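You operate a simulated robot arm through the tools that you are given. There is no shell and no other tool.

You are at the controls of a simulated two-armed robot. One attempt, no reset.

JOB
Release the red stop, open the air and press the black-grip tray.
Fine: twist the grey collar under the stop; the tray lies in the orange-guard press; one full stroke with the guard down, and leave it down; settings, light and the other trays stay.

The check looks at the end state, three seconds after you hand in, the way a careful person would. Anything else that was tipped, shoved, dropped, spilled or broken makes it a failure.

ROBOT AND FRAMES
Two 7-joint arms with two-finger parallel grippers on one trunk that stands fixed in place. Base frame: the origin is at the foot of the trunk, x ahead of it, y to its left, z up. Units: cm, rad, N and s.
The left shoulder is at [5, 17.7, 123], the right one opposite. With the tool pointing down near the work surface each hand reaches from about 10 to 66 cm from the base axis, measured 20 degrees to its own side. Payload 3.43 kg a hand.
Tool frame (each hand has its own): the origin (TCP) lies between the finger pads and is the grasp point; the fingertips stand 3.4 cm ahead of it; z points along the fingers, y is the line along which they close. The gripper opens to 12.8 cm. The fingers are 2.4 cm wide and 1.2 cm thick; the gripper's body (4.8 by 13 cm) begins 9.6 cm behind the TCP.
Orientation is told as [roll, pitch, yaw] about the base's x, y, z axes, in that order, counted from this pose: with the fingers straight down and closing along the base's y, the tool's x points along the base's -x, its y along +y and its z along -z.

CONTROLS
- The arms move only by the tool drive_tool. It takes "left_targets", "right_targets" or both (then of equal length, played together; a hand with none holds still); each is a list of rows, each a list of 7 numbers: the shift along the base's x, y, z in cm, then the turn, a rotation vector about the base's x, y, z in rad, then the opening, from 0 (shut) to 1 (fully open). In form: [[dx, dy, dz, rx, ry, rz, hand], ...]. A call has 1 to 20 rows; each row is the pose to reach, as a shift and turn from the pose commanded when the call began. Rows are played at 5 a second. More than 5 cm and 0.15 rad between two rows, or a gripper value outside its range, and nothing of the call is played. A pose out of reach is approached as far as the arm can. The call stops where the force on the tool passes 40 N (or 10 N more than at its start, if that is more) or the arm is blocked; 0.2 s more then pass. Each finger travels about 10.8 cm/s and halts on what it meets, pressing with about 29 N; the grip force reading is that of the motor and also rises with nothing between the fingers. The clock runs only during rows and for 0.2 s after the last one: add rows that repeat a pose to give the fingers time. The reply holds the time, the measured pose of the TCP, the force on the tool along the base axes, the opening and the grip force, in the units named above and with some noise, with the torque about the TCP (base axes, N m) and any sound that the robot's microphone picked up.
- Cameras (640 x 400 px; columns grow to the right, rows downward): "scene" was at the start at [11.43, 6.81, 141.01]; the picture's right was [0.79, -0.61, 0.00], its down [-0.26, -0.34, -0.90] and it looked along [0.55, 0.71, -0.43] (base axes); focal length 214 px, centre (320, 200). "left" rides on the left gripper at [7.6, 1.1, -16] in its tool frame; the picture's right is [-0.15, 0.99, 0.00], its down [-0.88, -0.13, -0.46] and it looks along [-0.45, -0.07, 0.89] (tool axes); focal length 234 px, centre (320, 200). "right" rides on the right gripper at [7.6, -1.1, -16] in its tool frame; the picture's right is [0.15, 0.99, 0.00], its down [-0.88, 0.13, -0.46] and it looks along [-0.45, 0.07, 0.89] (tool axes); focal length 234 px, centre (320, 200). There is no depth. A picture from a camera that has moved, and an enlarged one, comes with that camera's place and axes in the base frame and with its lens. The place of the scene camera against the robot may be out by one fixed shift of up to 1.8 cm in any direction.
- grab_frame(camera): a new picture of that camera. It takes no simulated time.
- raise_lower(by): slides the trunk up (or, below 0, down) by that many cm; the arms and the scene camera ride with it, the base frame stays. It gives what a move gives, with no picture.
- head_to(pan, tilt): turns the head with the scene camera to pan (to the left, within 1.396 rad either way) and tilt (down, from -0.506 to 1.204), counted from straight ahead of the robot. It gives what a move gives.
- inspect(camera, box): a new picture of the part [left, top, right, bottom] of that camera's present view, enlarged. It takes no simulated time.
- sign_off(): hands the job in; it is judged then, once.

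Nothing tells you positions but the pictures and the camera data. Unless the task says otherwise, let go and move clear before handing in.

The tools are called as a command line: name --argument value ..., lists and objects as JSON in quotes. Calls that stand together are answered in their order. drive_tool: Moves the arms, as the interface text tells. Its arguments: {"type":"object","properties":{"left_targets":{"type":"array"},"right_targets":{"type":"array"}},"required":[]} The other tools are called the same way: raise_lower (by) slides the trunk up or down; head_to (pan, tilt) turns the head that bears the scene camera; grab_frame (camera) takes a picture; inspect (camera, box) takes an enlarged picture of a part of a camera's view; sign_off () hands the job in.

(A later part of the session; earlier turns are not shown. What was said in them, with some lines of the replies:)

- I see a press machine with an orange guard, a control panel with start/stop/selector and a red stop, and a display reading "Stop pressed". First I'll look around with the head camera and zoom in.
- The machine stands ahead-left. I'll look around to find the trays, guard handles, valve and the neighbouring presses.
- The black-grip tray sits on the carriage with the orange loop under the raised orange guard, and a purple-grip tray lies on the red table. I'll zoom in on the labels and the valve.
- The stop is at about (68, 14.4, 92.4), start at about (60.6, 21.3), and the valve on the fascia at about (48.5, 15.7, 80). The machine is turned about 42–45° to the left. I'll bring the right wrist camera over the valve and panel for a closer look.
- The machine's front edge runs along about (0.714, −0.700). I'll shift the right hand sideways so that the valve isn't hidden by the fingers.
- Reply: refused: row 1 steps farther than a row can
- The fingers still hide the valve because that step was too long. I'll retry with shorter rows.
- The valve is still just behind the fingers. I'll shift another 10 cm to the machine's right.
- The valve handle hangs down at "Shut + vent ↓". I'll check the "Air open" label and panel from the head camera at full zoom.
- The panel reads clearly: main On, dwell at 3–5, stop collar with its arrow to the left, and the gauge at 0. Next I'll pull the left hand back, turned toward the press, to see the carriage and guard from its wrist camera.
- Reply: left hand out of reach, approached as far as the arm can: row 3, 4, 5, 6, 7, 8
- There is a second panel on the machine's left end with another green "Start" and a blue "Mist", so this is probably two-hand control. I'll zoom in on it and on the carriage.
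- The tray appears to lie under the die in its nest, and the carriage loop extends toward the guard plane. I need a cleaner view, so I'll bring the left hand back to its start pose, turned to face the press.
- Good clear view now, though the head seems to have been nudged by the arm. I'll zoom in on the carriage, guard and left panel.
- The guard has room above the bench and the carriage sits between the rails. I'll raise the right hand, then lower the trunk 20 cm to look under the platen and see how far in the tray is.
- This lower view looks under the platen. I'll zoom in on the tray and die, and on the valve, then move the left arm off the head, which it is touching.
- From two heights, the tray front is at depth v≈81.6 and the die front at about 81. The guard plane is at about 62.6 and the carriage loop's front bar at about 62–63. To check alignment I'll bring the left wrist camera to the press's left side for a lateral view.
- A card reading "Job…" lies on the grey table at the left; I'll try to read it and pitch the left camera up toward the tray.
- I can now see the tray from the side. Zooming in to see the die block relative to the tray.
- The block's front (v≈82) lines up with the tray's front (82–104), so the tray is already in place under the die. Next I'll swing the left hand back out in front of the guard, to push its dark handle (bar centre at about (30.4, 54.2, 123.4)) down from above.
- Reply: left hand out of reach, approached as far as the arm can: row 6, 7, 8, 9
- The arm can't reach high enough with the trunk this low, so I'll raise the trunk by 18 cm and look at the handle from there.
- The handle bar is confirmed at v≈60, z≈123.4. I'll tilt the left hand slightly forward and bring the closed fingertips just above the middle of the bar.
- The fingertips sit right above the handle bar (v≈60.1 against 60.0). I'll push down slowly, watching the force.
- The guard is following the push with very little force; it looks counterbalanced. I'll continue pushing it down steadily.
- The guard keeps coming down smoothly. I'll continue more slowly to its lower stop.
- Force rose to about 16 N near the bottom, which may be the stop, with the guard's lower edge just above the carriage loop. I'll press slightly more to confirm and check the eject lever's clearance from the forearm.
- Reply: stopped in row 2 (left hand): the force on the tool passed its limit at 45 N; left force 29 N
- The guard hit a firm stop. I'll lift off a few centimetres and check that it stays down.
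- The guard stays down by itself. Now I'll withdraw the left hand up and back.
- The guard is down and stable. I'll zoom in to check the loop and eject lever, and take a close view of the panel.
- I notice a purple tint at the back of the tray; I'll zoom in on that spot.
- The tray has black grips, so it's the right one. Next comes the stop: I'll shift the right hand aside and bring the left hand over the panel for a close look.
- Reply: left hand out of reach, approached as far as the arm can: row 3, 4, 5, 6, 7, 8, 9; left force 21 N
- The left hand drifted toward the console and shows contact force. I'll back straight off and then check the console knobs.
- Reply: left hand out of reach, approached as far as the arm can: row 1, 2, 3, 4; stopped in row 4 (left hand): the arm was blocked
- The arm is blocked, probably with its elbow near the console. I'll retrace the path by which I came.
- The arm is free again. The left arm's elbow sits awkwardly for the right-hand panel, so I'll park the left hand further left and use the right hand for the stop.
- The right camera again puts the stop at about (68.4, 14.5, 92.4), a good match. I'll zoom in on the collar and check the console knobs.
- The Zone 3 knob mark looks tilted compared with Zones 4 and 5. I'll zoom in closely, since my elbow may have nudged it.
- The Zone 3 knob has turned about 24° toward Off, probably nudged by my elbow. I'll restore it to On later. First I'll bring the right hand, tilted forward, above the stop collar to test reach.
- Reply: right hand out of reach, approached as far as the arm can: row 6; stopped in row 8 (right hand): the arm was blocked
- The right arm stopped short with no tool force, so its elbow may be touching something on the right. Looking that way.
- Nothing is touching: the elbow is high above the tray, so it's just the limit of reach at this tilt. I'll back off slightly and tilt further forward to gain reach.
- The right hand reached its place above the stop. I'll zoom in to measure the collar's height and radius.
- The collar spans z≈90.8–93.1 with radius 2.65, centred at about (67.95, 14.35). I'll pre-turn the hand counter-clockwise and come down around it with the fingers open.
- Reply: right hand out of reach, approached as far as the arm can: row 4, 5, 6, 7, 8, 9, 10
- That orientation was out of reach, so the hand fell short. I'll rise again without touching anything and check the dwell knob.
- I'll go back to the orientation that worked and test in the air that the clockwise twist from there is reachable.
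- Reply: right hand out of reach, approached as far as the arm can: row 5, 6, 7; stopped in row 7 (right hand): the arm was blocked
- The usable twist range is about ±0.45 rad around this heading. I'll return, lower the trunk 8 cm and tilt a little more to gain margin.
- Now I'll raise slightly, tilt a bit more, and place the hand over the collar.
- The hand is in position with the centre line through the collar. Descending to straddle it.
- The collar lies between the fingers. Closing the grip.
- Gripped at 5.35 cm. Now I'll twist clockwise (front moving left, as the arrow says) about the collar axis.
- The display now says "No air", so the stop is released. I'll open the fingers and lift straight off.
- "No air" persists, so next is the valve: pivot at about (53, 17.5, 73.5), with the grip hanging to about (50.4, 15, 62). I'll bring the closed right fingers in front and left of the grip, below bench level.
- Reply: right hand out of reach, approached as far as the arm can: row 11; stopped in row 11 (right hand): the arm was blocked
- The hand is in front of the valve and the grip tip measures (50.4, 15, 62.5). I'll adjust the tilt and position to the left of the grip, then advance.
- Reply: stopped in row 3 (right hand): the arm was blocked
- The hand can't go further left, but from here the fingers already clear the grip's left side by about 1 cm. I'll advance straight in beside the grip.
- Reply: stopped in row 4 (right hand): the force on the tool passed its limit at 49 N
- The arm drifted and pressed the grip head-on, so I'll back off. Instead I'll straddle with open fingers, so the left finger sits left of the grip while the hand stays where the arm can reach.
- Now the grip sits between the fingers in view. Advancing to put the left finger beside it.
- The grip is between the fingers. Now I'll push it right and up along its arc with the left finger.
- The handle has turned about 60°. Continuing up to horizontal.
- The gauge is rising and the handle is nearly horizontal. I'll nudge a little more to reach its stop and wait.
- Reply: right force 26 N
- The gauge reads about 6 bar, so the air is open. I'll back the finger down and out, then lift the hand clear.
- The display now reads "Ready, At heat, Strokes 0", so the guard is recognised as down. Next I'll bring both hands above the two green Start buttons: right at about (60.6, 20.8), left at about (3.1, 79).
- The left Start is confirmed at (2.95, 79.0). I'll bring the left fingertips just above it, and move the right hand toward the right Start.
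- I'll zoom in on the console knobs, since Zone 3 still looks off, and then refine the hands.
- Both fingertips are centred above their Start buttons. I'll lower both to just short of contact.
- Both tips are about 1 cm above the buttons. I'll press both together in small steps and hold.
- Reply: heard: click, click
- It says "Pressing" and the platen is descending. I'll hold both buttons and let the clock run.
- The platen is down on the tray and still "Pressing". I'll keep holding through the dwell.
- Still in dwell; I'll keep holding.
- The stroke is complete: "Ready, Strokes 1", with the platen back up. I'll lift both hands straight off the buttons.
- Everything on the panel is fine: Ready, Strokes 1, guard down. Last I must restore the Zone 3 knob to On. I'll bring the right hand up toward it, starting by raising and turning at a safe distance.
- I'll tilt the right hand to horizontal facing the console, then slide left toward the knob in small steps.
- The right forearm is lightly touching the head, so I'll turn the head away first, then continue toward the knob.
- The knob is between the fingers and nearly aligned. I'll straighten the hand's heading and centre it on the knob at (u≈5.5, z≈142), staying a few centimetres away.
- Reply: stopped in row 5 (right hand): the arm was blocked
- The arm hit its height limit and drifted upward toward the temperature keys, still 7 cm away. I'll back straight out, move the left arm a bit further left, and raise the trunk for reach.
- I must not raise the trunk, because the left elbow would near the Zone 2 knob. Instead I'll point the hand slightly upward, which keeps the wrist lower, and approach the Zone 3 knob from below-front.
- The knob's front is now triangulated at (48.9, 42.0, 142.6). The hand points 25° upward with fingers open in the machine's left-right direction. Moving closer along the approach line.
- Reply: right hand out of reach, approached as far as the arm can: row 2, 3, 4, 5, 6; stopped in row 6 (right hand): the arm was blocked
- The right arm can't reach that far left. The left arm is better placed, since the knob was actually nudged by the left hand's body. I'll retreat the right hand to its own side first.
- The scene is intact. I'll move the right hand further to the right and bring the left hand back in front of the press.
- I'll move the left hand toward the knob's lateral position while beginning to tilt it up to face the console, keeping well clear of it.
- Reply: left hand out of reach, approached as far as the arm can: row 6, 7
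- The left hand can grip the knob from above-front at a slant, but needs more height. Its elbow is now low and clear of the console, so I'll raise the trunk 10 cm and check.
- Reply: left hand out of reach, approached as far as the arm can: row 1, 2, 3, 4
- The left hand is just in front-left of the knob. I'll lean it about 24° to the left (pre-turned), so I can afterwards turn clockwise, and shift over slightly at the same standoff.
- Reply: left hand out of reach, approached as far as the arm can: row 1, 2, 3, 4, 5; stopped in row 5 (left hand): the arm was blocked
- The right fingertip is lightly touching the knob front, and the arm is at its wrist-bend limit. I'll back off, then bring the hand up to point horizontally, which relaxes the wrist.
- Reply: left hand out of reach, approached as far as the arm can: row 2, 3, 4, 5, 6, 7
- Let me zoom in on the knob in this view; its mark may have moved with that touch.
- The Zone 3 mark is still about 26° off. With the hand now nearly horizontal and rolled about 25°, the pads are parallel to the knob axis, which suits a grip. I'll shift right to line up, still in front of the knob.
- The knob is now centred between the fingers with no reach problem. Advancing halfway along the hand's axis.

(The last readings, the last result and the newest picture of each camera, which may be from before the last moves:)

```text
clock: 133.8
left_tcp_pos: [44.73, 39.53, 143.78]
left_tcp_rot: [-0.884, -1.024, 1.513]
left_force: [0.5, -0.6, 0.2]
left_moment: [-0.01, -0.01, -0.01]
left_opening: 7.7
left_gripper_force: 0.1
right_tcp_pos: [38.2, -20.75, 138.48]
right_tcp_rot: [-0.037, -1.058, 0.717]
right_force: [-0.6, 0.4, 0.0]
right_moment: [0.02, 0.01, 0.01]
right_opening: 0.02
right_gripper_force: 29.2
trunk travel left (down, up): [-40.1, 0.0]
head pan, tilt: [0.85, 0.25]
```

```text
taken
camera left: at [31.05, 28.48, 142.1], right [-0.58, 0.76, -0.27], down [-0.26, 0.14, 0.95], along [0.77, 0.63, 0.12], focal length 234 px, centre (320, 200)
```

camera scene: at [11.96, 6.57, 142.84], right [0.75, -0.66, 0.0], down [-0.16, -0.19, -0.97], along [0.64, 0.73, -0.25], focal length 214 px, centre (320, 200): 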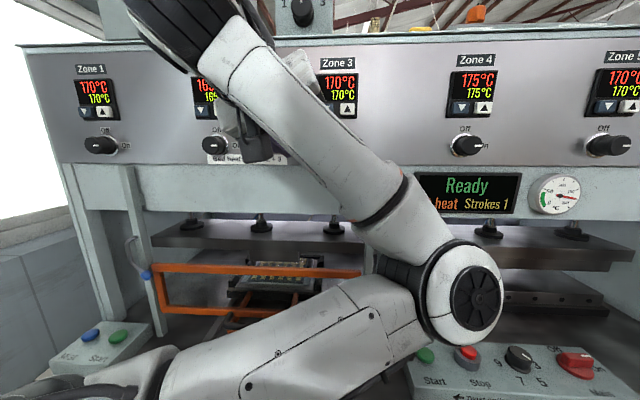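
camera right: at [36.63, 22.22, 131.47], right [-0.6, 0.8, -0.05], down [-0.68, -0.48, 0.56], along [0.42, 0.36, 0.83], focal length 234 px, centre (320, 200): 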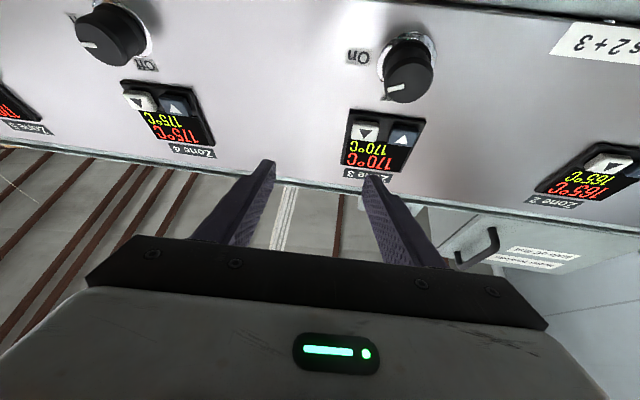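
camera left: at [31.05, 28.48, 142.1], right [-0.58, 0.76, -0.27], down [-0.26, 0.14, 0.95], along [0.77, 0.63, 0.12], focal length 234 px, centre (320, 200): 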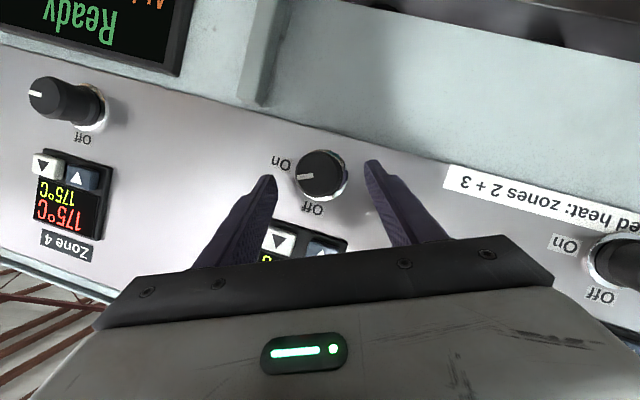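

Well centred. Advancing the remaining ~2.9 cm so that the pads overlap the knob.

drive_tool --left_targets '[[0.7, 0.45, -0.3, 0, 0, 0, 0.6], [1.4, 0.9, -0.6, 0, 0, 0, 0.6], [1.9, 1.2, -0.8, 0, 0, 0, 0.6], [2.3, 1.45, -0.95, 0, 0, 0, 0.6], [2.3, 1.45, -0.95, 0, 0, 0, 0.6]]'

grab_frame --camera "left"

inspect --camera "left" --box '[220, 110, 420, 270]'

```text
clock: 135.0
left_tcp_pos: [47.04, 40.93, 142.71]
left_tcp_rot: [-0.88, -1.023, 1.511]
left_force: [0.2, -0.4, 0.3]
left_moment: [-0.01, 0.02, 0.0]
left_opening: 7.67
left_gripper_force: 0.2
right_tcp_pos: [38.14, -20.78, 138.42]
right_tcp_rot: [-0.037, -1.06, 0.717]
right_force: [0.0, -0.8, -0.4]
right_moment: [0.01, 0.0, 0.03]
right_opening: 0.0
right_gripper_force: 29.0
trunk travel left (down, up): [-40.1, 0.0]
head pan, tilt: [0.85, 0.25]
```

```text
taken
camera left: at [33.33, 29.92, 141.03], right [-0.58, 0.77, -0.27], down [-0.26, 0.14, 0.96], along [0.77, 0.63, 0.12], focal length 234 px, centre (320, 200)
```

left: 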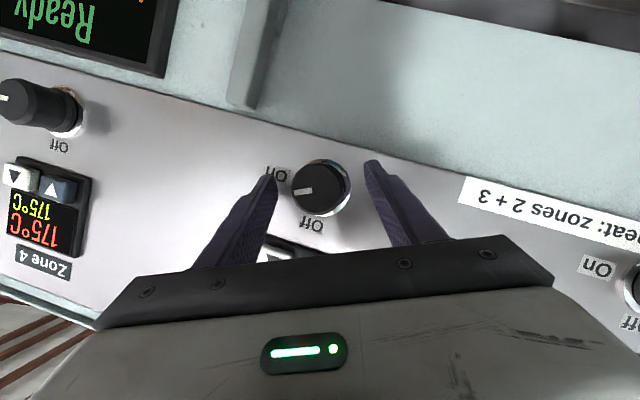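

```text
2.50 times, centred on (320, 190) of left
camera zoom: at [33.33, 29.92, 141.03], right [-0.58, 0.77, -0.27], down [-0.26, 0.14, 0.96], along [0.77, 0.63, 0.12], focal length 585 px, centre (320, 225)
```

zoom: 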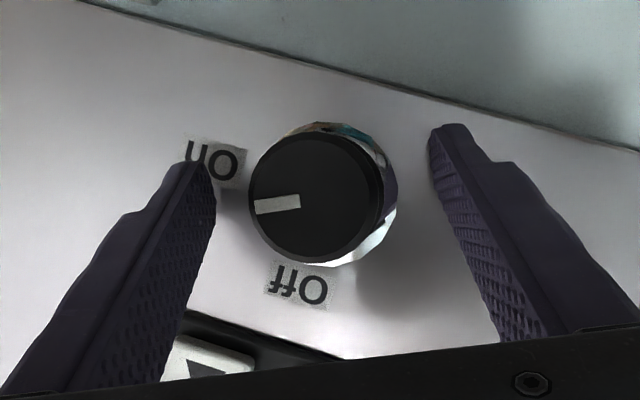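

The pads now overlap the knob by about 2 cm. Closing gently on it.

drive_tool --left_targets '[[0, 0, 0, 0, 0, 0, 0.5], [0, 0, 0, 0, 0, 0, 0.4], [0, 0, 0, 0, 0, 0, 0.34], [0, 0, 0, 0, 0, 0, 0.3]]'

inspect --camera "left" --box '[220, 110, 420, 270]'

```text
clock: 136.0
left_tcp_pos: [46.99, 40.74, 142.83]
left_tcp_rot: [-0.886, -1.023, 1.512]
left_force: [2.8, -2.5, 2.0]
left_moment: [-0.28, 0.26, 1.17]
left_opening: 4.4
left_gripper_force: 45.1
right_tcp_pos: [38.31, -20.71, 138.53]
right_tcp_rot: [-0.035, -1.059, 0.713]
right_force: [-0.6, 0.1, -0.1]
right_moment: [0.0, 0.01, -0.01]
right_opening: 0.02
right_gripper_force: 28.7
trunk travel left (down, up): [-40.1, 0.0]
head pan, tilt: [0.85, 0.25]
```

```text
2.50 times, centred on (320, 190) of left
camera zoom: at [33.35, 29.87, 141.1], right [-0.58, 0.76, -0.27], down [-0.26, 0.14, 0.95], along [0.77, 0.63, 0.12], focal length 585 px, centre (320, 225)
```

zoom: 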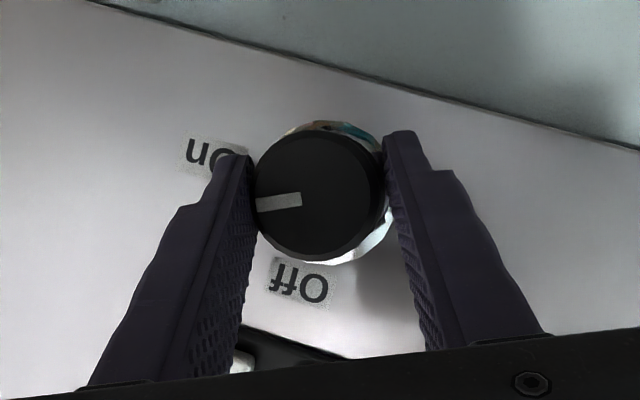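

Gripped at 4.4 cm. Now I'll turn it clockwise about the knob axis by about 26°.

drive_tool --left_targets '[[0.02, -0.02, 0.01, 0.053, 0.054, 0, 0.3], [0.04, -0.04, 0.02, 0.105, 0.107, 0, 0.3], [0.05, -0.05, 0.03, 0.158, 0.161, 0, 0.3], [0.07, -0.07, 0.05, 0.21, 0.214, 0, 0.3], [0.09, -0.09, 0.06, 0.263, 0.268, 0, 0.3], [0.11, -0.11, 0.07, 0.315, 0.321, 0, 0.3]]'

grab_frame --camera "left"

inspect --camera "left" --box '[220, 110, 420, 270]'

```text
clock: 137.4
left_tcp_pos: [47.19, 40.67, 142.93]
left_tcp_rot: [0.067, -1.148, 0.653]
left_force: [-0.5, -13.7, -8.7]
left_moment: [-0.53, 0.51, 1.26]
left_opening: 4.36
left_gripper_force: 45.0
right_tcp_pos: [38.26, -20.92, 138.48]
right_tcp_rot: [-0.033, -1.061, 0.711]
right_force: [0.5, -0.5, 0.3]
right_moment: [0.03, 0.0, 0.01]
right_opening: 0.01
right_gripper_force: 28.5
trunk travel left (down, up): [-40.1, 0.0]
head pan, tilt: [0.85, 0.25]
```

```text
taken
camera left: at [33.1, 30.09, 142.6], right [-0.6, 0.78, 0.16], down [0.06, -0.15, 0.99], along [0.8, 0.6, 0.04], focal length 234 px, centre (320, 200)
```

left: 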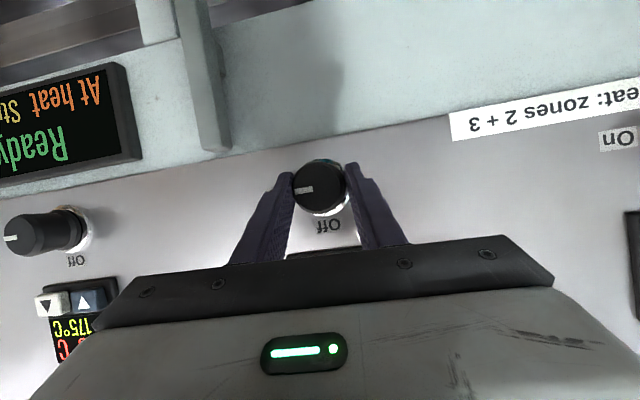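

```text
2.50 times, centred on (320, 190) of left
camera zoom: at [33.1, 30.09, 142.6], right [-0.6, 0.78, 0.16], down [0.06, -0.15, 0.99], along [0.8, 0.6, 0.04], focal length 585 px, centre (320, 225)
```

zoom: 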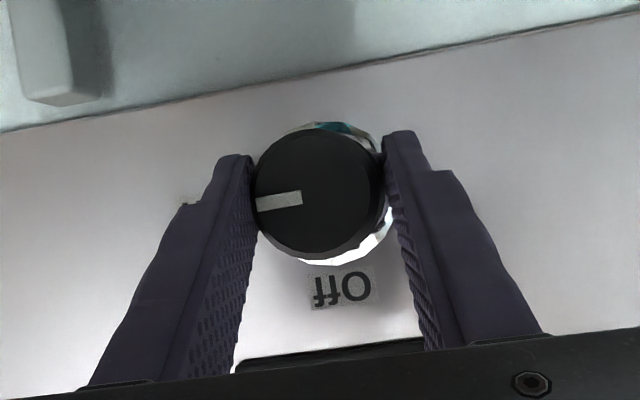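

The mark is now parallel to the console edge, pointing at On. I'll open the fingers and retreat along the hand's axis.

drive_tool --left_targets '[[0, 0, 0, 0, 0, 0, 0.45], [0, 0, 0, 0, 0, 0, 0.6], [0, 0, 0, 0, 0, 0, 0.6], [-0.7, -0.6, 0.4, 0, 0, 0, 0.6], [-1.7, -1.5, 1, 0, 0, 0, 0.6], [-3.2, -2.8, 1.5, 0, 0, 0, 0.6], [-4.8, -4.3, 1.8, 0, 0, 0, 0.6], [-6, -6, 1.8, 0, 0, 0, 0.6]]'

grab_frame --camera "left"

inspect --camera "left" --box '[20, 110, 420, 290]'

```text
clock: 139.2
left_tcp_pos: [41.24, 35.22, 144.93]
left_tcp_rot: [0.054, -1.154, 0.672]
left_force: [-0.8, -0.1, -0.3]
left_moment: [-0.02, 0.01, -0.02]
left_opening: 7.69
left_gripper_force: 0.0
right_tcp_pos: [38.24, -20.73, 138.69]
right_tcp_rot: [-0.036, -1.06, 0.716]
right_force: [0.5, 0.6, -0.2]
right_moment: [-0.03, 0.03, 0.01]
right_opening: 0.01
right_gripper_force: 29.1
trunk travel left (down, up): [-40.1, 0.0]
head pan, tilt: [0.85, 0.25]
```

```text
taken
camera left: at [27.32, 24.46, 144.44], right [-0.61, 0.78, 0.16], down [0.06, -0.15, 0.99], along [0.79, 0.61, 0.05], focal length 234 px, centre (320, 200)
```

left: 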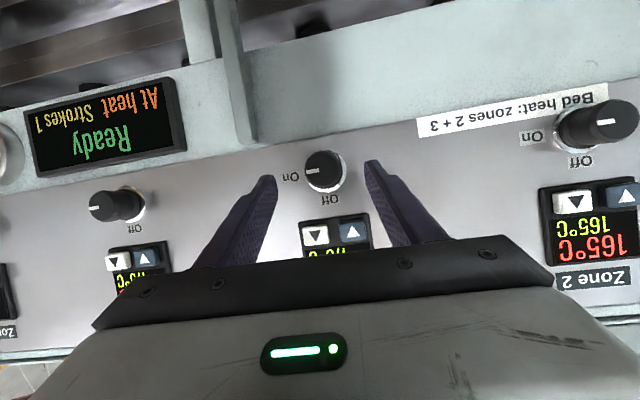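

```text
1.60 times, centred on (220, 200) of left
camera zoom: at [27.32, 24.46, 144.44], right [-0.61, 0.78, 0.16], down [0.06, -0.15, 0.99], along [0.79, 0.61, 0.05], focal length 375 px, centre (480, 200)
```

zoom: 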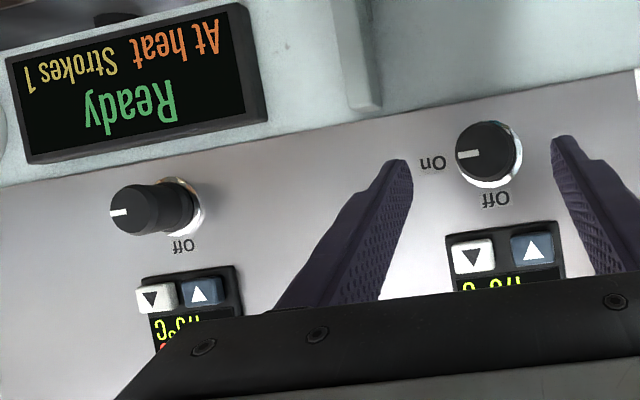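

inspect --camera "left" --box '[280, 130, 370, 210]'

inspect --camera "left" --box '[70, 165, 160, 245]'

inspect --camera "left" --box '[540, 80, 640, 180]'

```text
5.00 times, centred on (325, 170) of left
camera zoom: at [27.32, 24.46, 144.44], right [-0.61, 0.78, 0.16], down [0.06, -0.15, 0.99], along [0.79, 0.61, 0.05], focal length 1171 px, centre (295, 350)
```

zoom: 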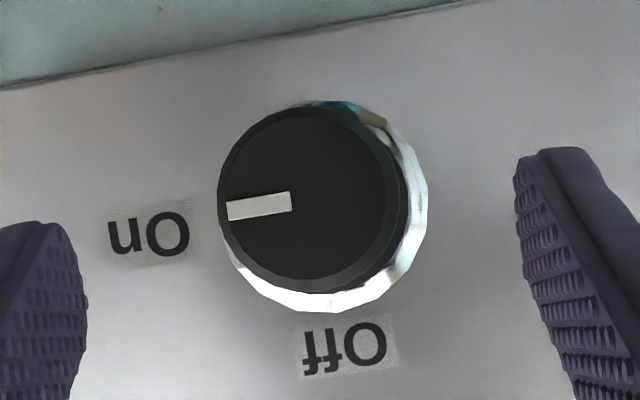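

```text
5.00 times, centred on (115, 205) of left
camera zoom: at [27.32, 24.46, 144.44], right [-0.61, 0.78, 0.16], down [0.06, -0.15, 0.99], along [0.79, 0.61, 0.05], focal length 1171 px, centre (1345, 175)
```

zoom: 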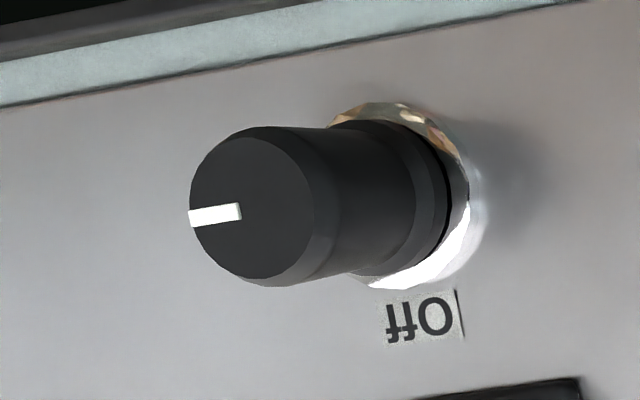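

```text
4.00 times, centred on (590, 130) of left
camera zoom: at [27.32, 24.46, 144.44], right [-0.61, 0.78, 0.16], down [0.06, -0.15, 0.99], along [0.79, 0.61, 0.05], focal length 937 px, centre (-760, 480)
```

zoom: 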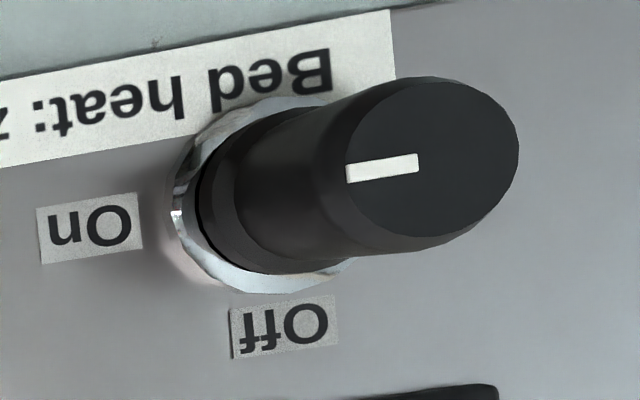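

Zone 3's mark (−9.2°) now matches Zones 2 and 4 (−8.8°, −8.9°), so the knob is restored. I'll retreat the left hand further and then inspect everything.

drive_tool --left_targets '[[-1.5, -1.5, -0.5, 0, 0, 0, 0.5], [-3.5, -2, -1, -0.07, 0.07, 0, 0.4], [-5.5, -2, -2, -0.14, 0.14, 0, 0.2], [-7.5, -1.5, -3, -0.21, 0.21, 0, 0.1], [-9, -1, -4, -0.28, 0.28, 0, 0]]'

head_to --pan 0.5 --tilt 0.6

grab_frame --camera "scene"

head_to --pan 0.9 --tilt 0.3

grab_frame --camera "scene"

head_to --pan 0.0 --tilt 0.7

grab_frame --camera "scene"

```text
clock: 140.4
left_tcp_pos: [33.3, 42.97, 140.08]
left_tcp_rot: [-0.005, -0.731, 0.735]
left_force: [-0.2, 0.1, 0.6]
left_moment: [-0.02, 0.03, 0.0]
left_opening: 0.01
left_gripper_force: 29.0
left hand out of reach, approached as far as the arm can: row 1, 2, 3, 4, 5
right_tcp_pos: [38.1, -20.67, 138.53]
right_tcp_rot: [-0.037, -1.058, 0.717]
right_force: [0.2, 1.0, -0.1]
right_moment: [0.02, 0.02, -0.05]
right_opening: 0.0
right_gripper_force: 29.2
trunk travel left (down, up): [-40.1, 0.0]
head pan, tilt: [0.85, 0.25]
```

```text
clock: 141.2
left_tcp_pos: [33.29, 43.13, 140.29]
left_tcp_rot: [-0.018, -0.734, 0.74]
left_force: [-0.5, -0.2, 1.2]
left_moment: [-0.02, 0.0, -0.02]
left_opening: 0.0
left_gripper_force: 28.8
right_tcp_pos: [38.19, -20.8, 138.56]
right_tcp_rot: [-0.036, -1.06, 0.716]
right_force: [-0.3, 0.1, 0.7]
right_moment: [0.0, 0.01, -0.04]
right_opening: 0.0
right_gripper_force: 28.5
trunk travel left (down, up): [-40.1, 0.0]
head pan, tilt: [0.499, 0.6]
```

```text
taken
camera scene: at [13.56, 3.77, 139.63], right [0.48, -0.88, 0.0], down [-0.5, -0.27, -0.83], along [0.72, 0.4, -0.56], focal length 214 px, centre (320, 200)
```

scene: 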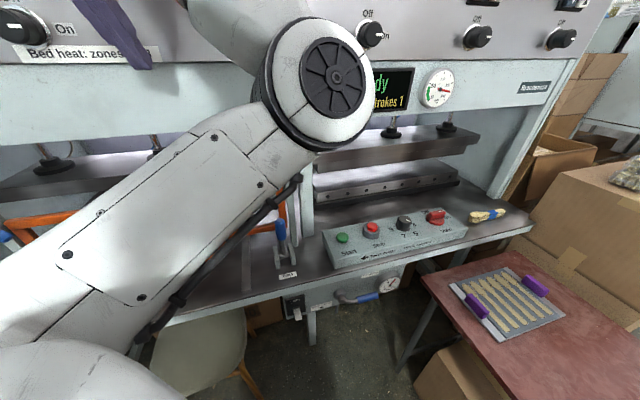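

```text
clock: 142.1
left_tcp_pos: [33.22, 43.14, 140.5]
left_tcp_rot: [-0.024, -0.737, 0.746]
left_force: [0.3, 1.2, -1.3]
left_moment: [0.03, 0.01, -0.07]
left_opening: 0.01
left_gripper_force: 28.3
right_tcp_pos: [38.18, -20.72, 138.48]
right_tcp_rot: [-0.036, -1.059, 0.716]
right_force: [-0.5, 0.0, -0.4]
right_moment: [0.02, 0.02, 0.01]
right_opening: 0.0
right_gripper_force: 29.1
trunk travel left (down, up): [-40.1, 0.0]
head pan, tilt: [0.901, 0.3]
```

```text
taken
camera scene: at [11.61, 6.85, 142.36], right [0.78, -0.62, 0.0], down [-0.18, -0.23, -0.96], along [0.59, 0.75, -0.3], focal length 214 px, centre (320, 200)
```

scene: 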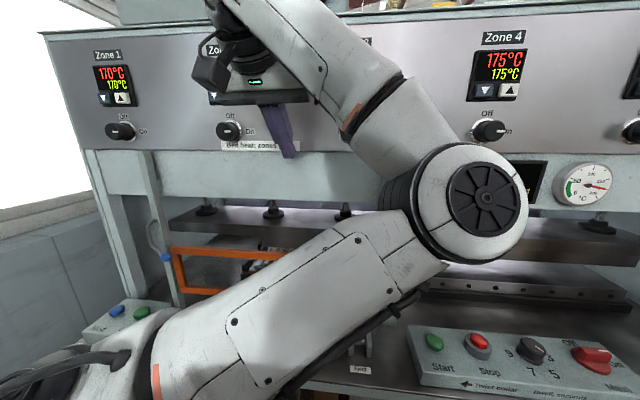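

```text
clock: 143.3
left_tcp_pos: [33.15, 43.11, 140.47]
left_tcp_rot: [-0.028, -0.741, 0.752]
left_force: [-0.3, 0.5, 0.4]
left_moment: [0.01, -0.03, 0.03]
left_opening: 0.01
left_gripper_force: 28.8
right_tcp_pos: [38.21, -20.62, 138.46]
right_tcp_rot: [-0.038, -1.059, 0.716]
right_force: [-0.3, -0.3, 0.0]
right_moment: [0.01, 0.02, -0.02]
right_opening: 0.0
right_gripper_force: 28.4
trunk travel left (down, up): [-40.1, 0.0]
head pan, tilt: [0.0, 0.7]
```

```text
taken
camera scene: at [14.3, -0.46, 138.76], right [0.0, -1.0, 0.0], down [-0.64, 0.0, -0.77], along [0.77, 0.0, -0.64], focal length 214 px, centre (320, 200)
```

scene: 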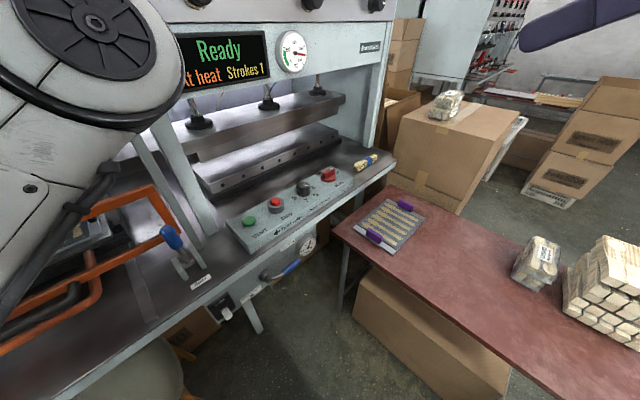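

All looks right, but the left hand is still near the console and creeping slightly. I'll bring it back to its earlier relaxed pose further away.

drive_tool --left_targets '[[-1.6, 0, -0.3, -0.087, 0.085, 0, 0], [-3.2, 0.2, -0.6, -0.173, 0.17, 0, 0], [-4.8, 0.5, -1, -0.26, 0.255, 0, 0], [-6.4, 0.9, -1.3, -0.347, 0.34, 0, 0], [-8, 1.3, -1.6, -0.433, 0.425, 0, 0], [-9.5, 1.7, -2, -0.52, 0.51, 0, 0], [-9.5, 1.7, -2, -0.52, 0.51, 0, 0]]'

head_to --pan 0.85 --tilt 0.45

grab_frame --camera "scene"

grab_frame --camera "left"

```text
clock: 144.9
left_tcp_pos: [24.22, 42.96, 139.41]
left_tcp_rot: [-0.079, -0.031, 0.718]
left_force: [0.1, 0.8, -0.2]
left_moment: [-0.01, 0.02, -0.01]
left_opening: 0.0
left_gripper_force: 29.0
left hand out of reach, approached as far as the arm can: row 1
right_tcp_pos: [38.29, -20.8, 138.55]
right_tcp_rot: [-0.035, -1.059, 0.717]
right_force: [0.7, -0.2, -0.1]
right_moment: [0.04, 0.02, 0.01]
right_opening: 0.0
right_gripper_force: 28.9
trunk travel left (down, up): [-40.1, 0.0]
head pan, tilt: [0.0, 0.7]
```

```text
clock: 146.1
left_tcp_pos: [24.34, 43.03, 139.4]
left_tcp_rot: [-0.079, -0.034, 0.718]
left_force: [0.0, -0.2, -0.2]
left_moment: [-0.01, -0.01, -0.01]
left_opening: 0.0
left_gripper_force: 29.4
right_tcp_pos: [38.25, -20.73, 138.56]
right_tcp_rot: [-0.037, -1.058, 0.717]
right_force: [-0.6, -0.4, 1.0]
right_moment: [-0.01, 0.0, 0.03]
right_opening: 0.0
right_gripper_force: 28.9
trunk travel left (down, up): [-40.1, 0.0]
head pan, tilt: [0.85, 0.45]
```

```text
taken
camera scene: at [11.88, 6.43, 140.97], right [0.75, -0.66, 0.0], down [-0.29, -0.33, -0.9], along [0.59, 0.68, -0.44], focal length 214 px, centre (320, 200)
```

scene: 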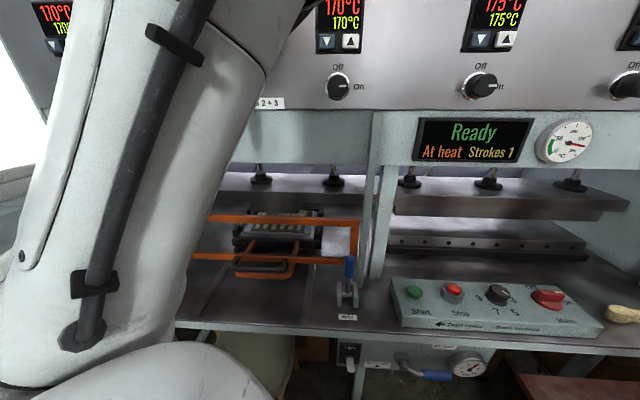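

```text
taken
camera left: at [16.63, 39.56, 154.91], right [-0.54, 0.84, -0.07], down [0.71, 0.5, 0.49], along [0.45, 0.21, -0.87], focal length 234 px, centre (320, 200)
```

left: 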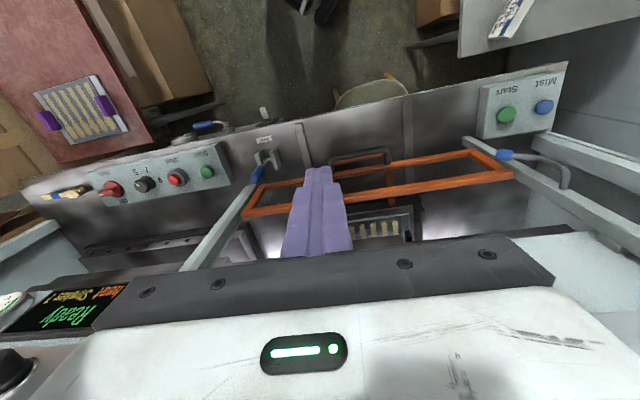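

Final check of the panel, light switch, gauge, guard and tray.

inspect --camera "scene" --box '[320, 260, 620, 400]'

inspect --camera "scene" --box '[190, 160, 380, 330]'

inspect --camera "scene" --box '[220, 0, 640, 170]'

```text
2.13 times, centred on (470, 330) of scene
camera zoom: at [11.88, 6.43, 140.97], right [0.75, -0.66, 0.0], down [-0.29, -0.33, -0.9], along [0.59, 0.68, -0.44], focal length 458 px, centre (0, -77)
```

zoom: 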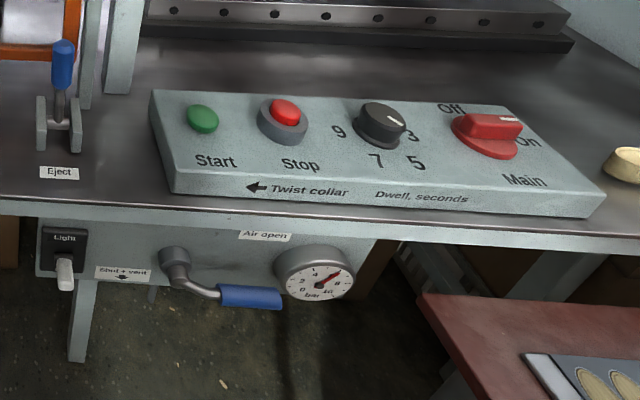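

```text
2.35 times, centred on (285, 245) of scene
camera zoom: at [11.88, 6.43, 140.97], right [0.75, -0.66, 0.0], down [-0.29, -0.33, -0.9], along [0.59, 0.68, -0.44], focal length 505 px, centre (402, 94)
```

zoom: 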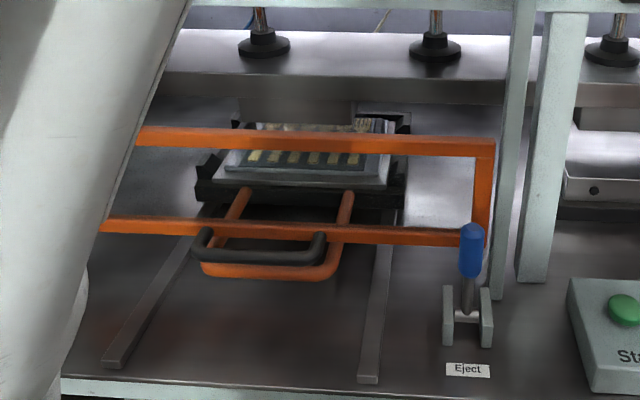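

```text
1.52 times, centred on (430, 85) of scene
camera zoom: at [11.88, 6.43, 140.97], right [0.75, -0.66, 0.0], down [-0.29, -0.33, -0.9], along [0.59, 0.68, -0.44], focal length 327 px, centre (152, 375)
```

zoom: 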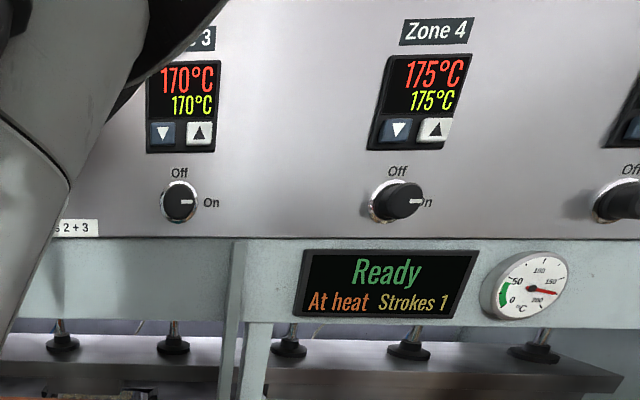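

The stop is released, the air is open at about 6 bar, and the tray has had one full stroke. The guard is down, the settings and light are as found, the other trays are untouched and both hands are clear. Handing in.

sign_off

```text
The job is handed in.
```

The job is done and handed in: the red stop is released, the air is open, and the black-grip tray has had one full stroke. I haven't seen the check's verdict.

- **Press:** the display read "Ready", "At heat" and "Strokes 1", and the gauge showed about 6 bar. I lowered the guard before the stroke and left it down.
- **Knob I bumped:** the Zone 3 heater knob was found turned about 25° towards Off after my left hand pressed against the console. I gripped it and turned it back to On, and its mark lined up with the Zone 2 and Zone 4 marks. The display still read "At heat" each time I checked it in between, including during the stroke.
- **Everything else:** in my last pictures the dwell and main switches, the eject lever, the light and the purple-grip tray looked unchanged. I never touched the tray on the grey table at the left, but I didn't look at it again at the end.
- **Hands:** both hands have let go and are clear of the machine.
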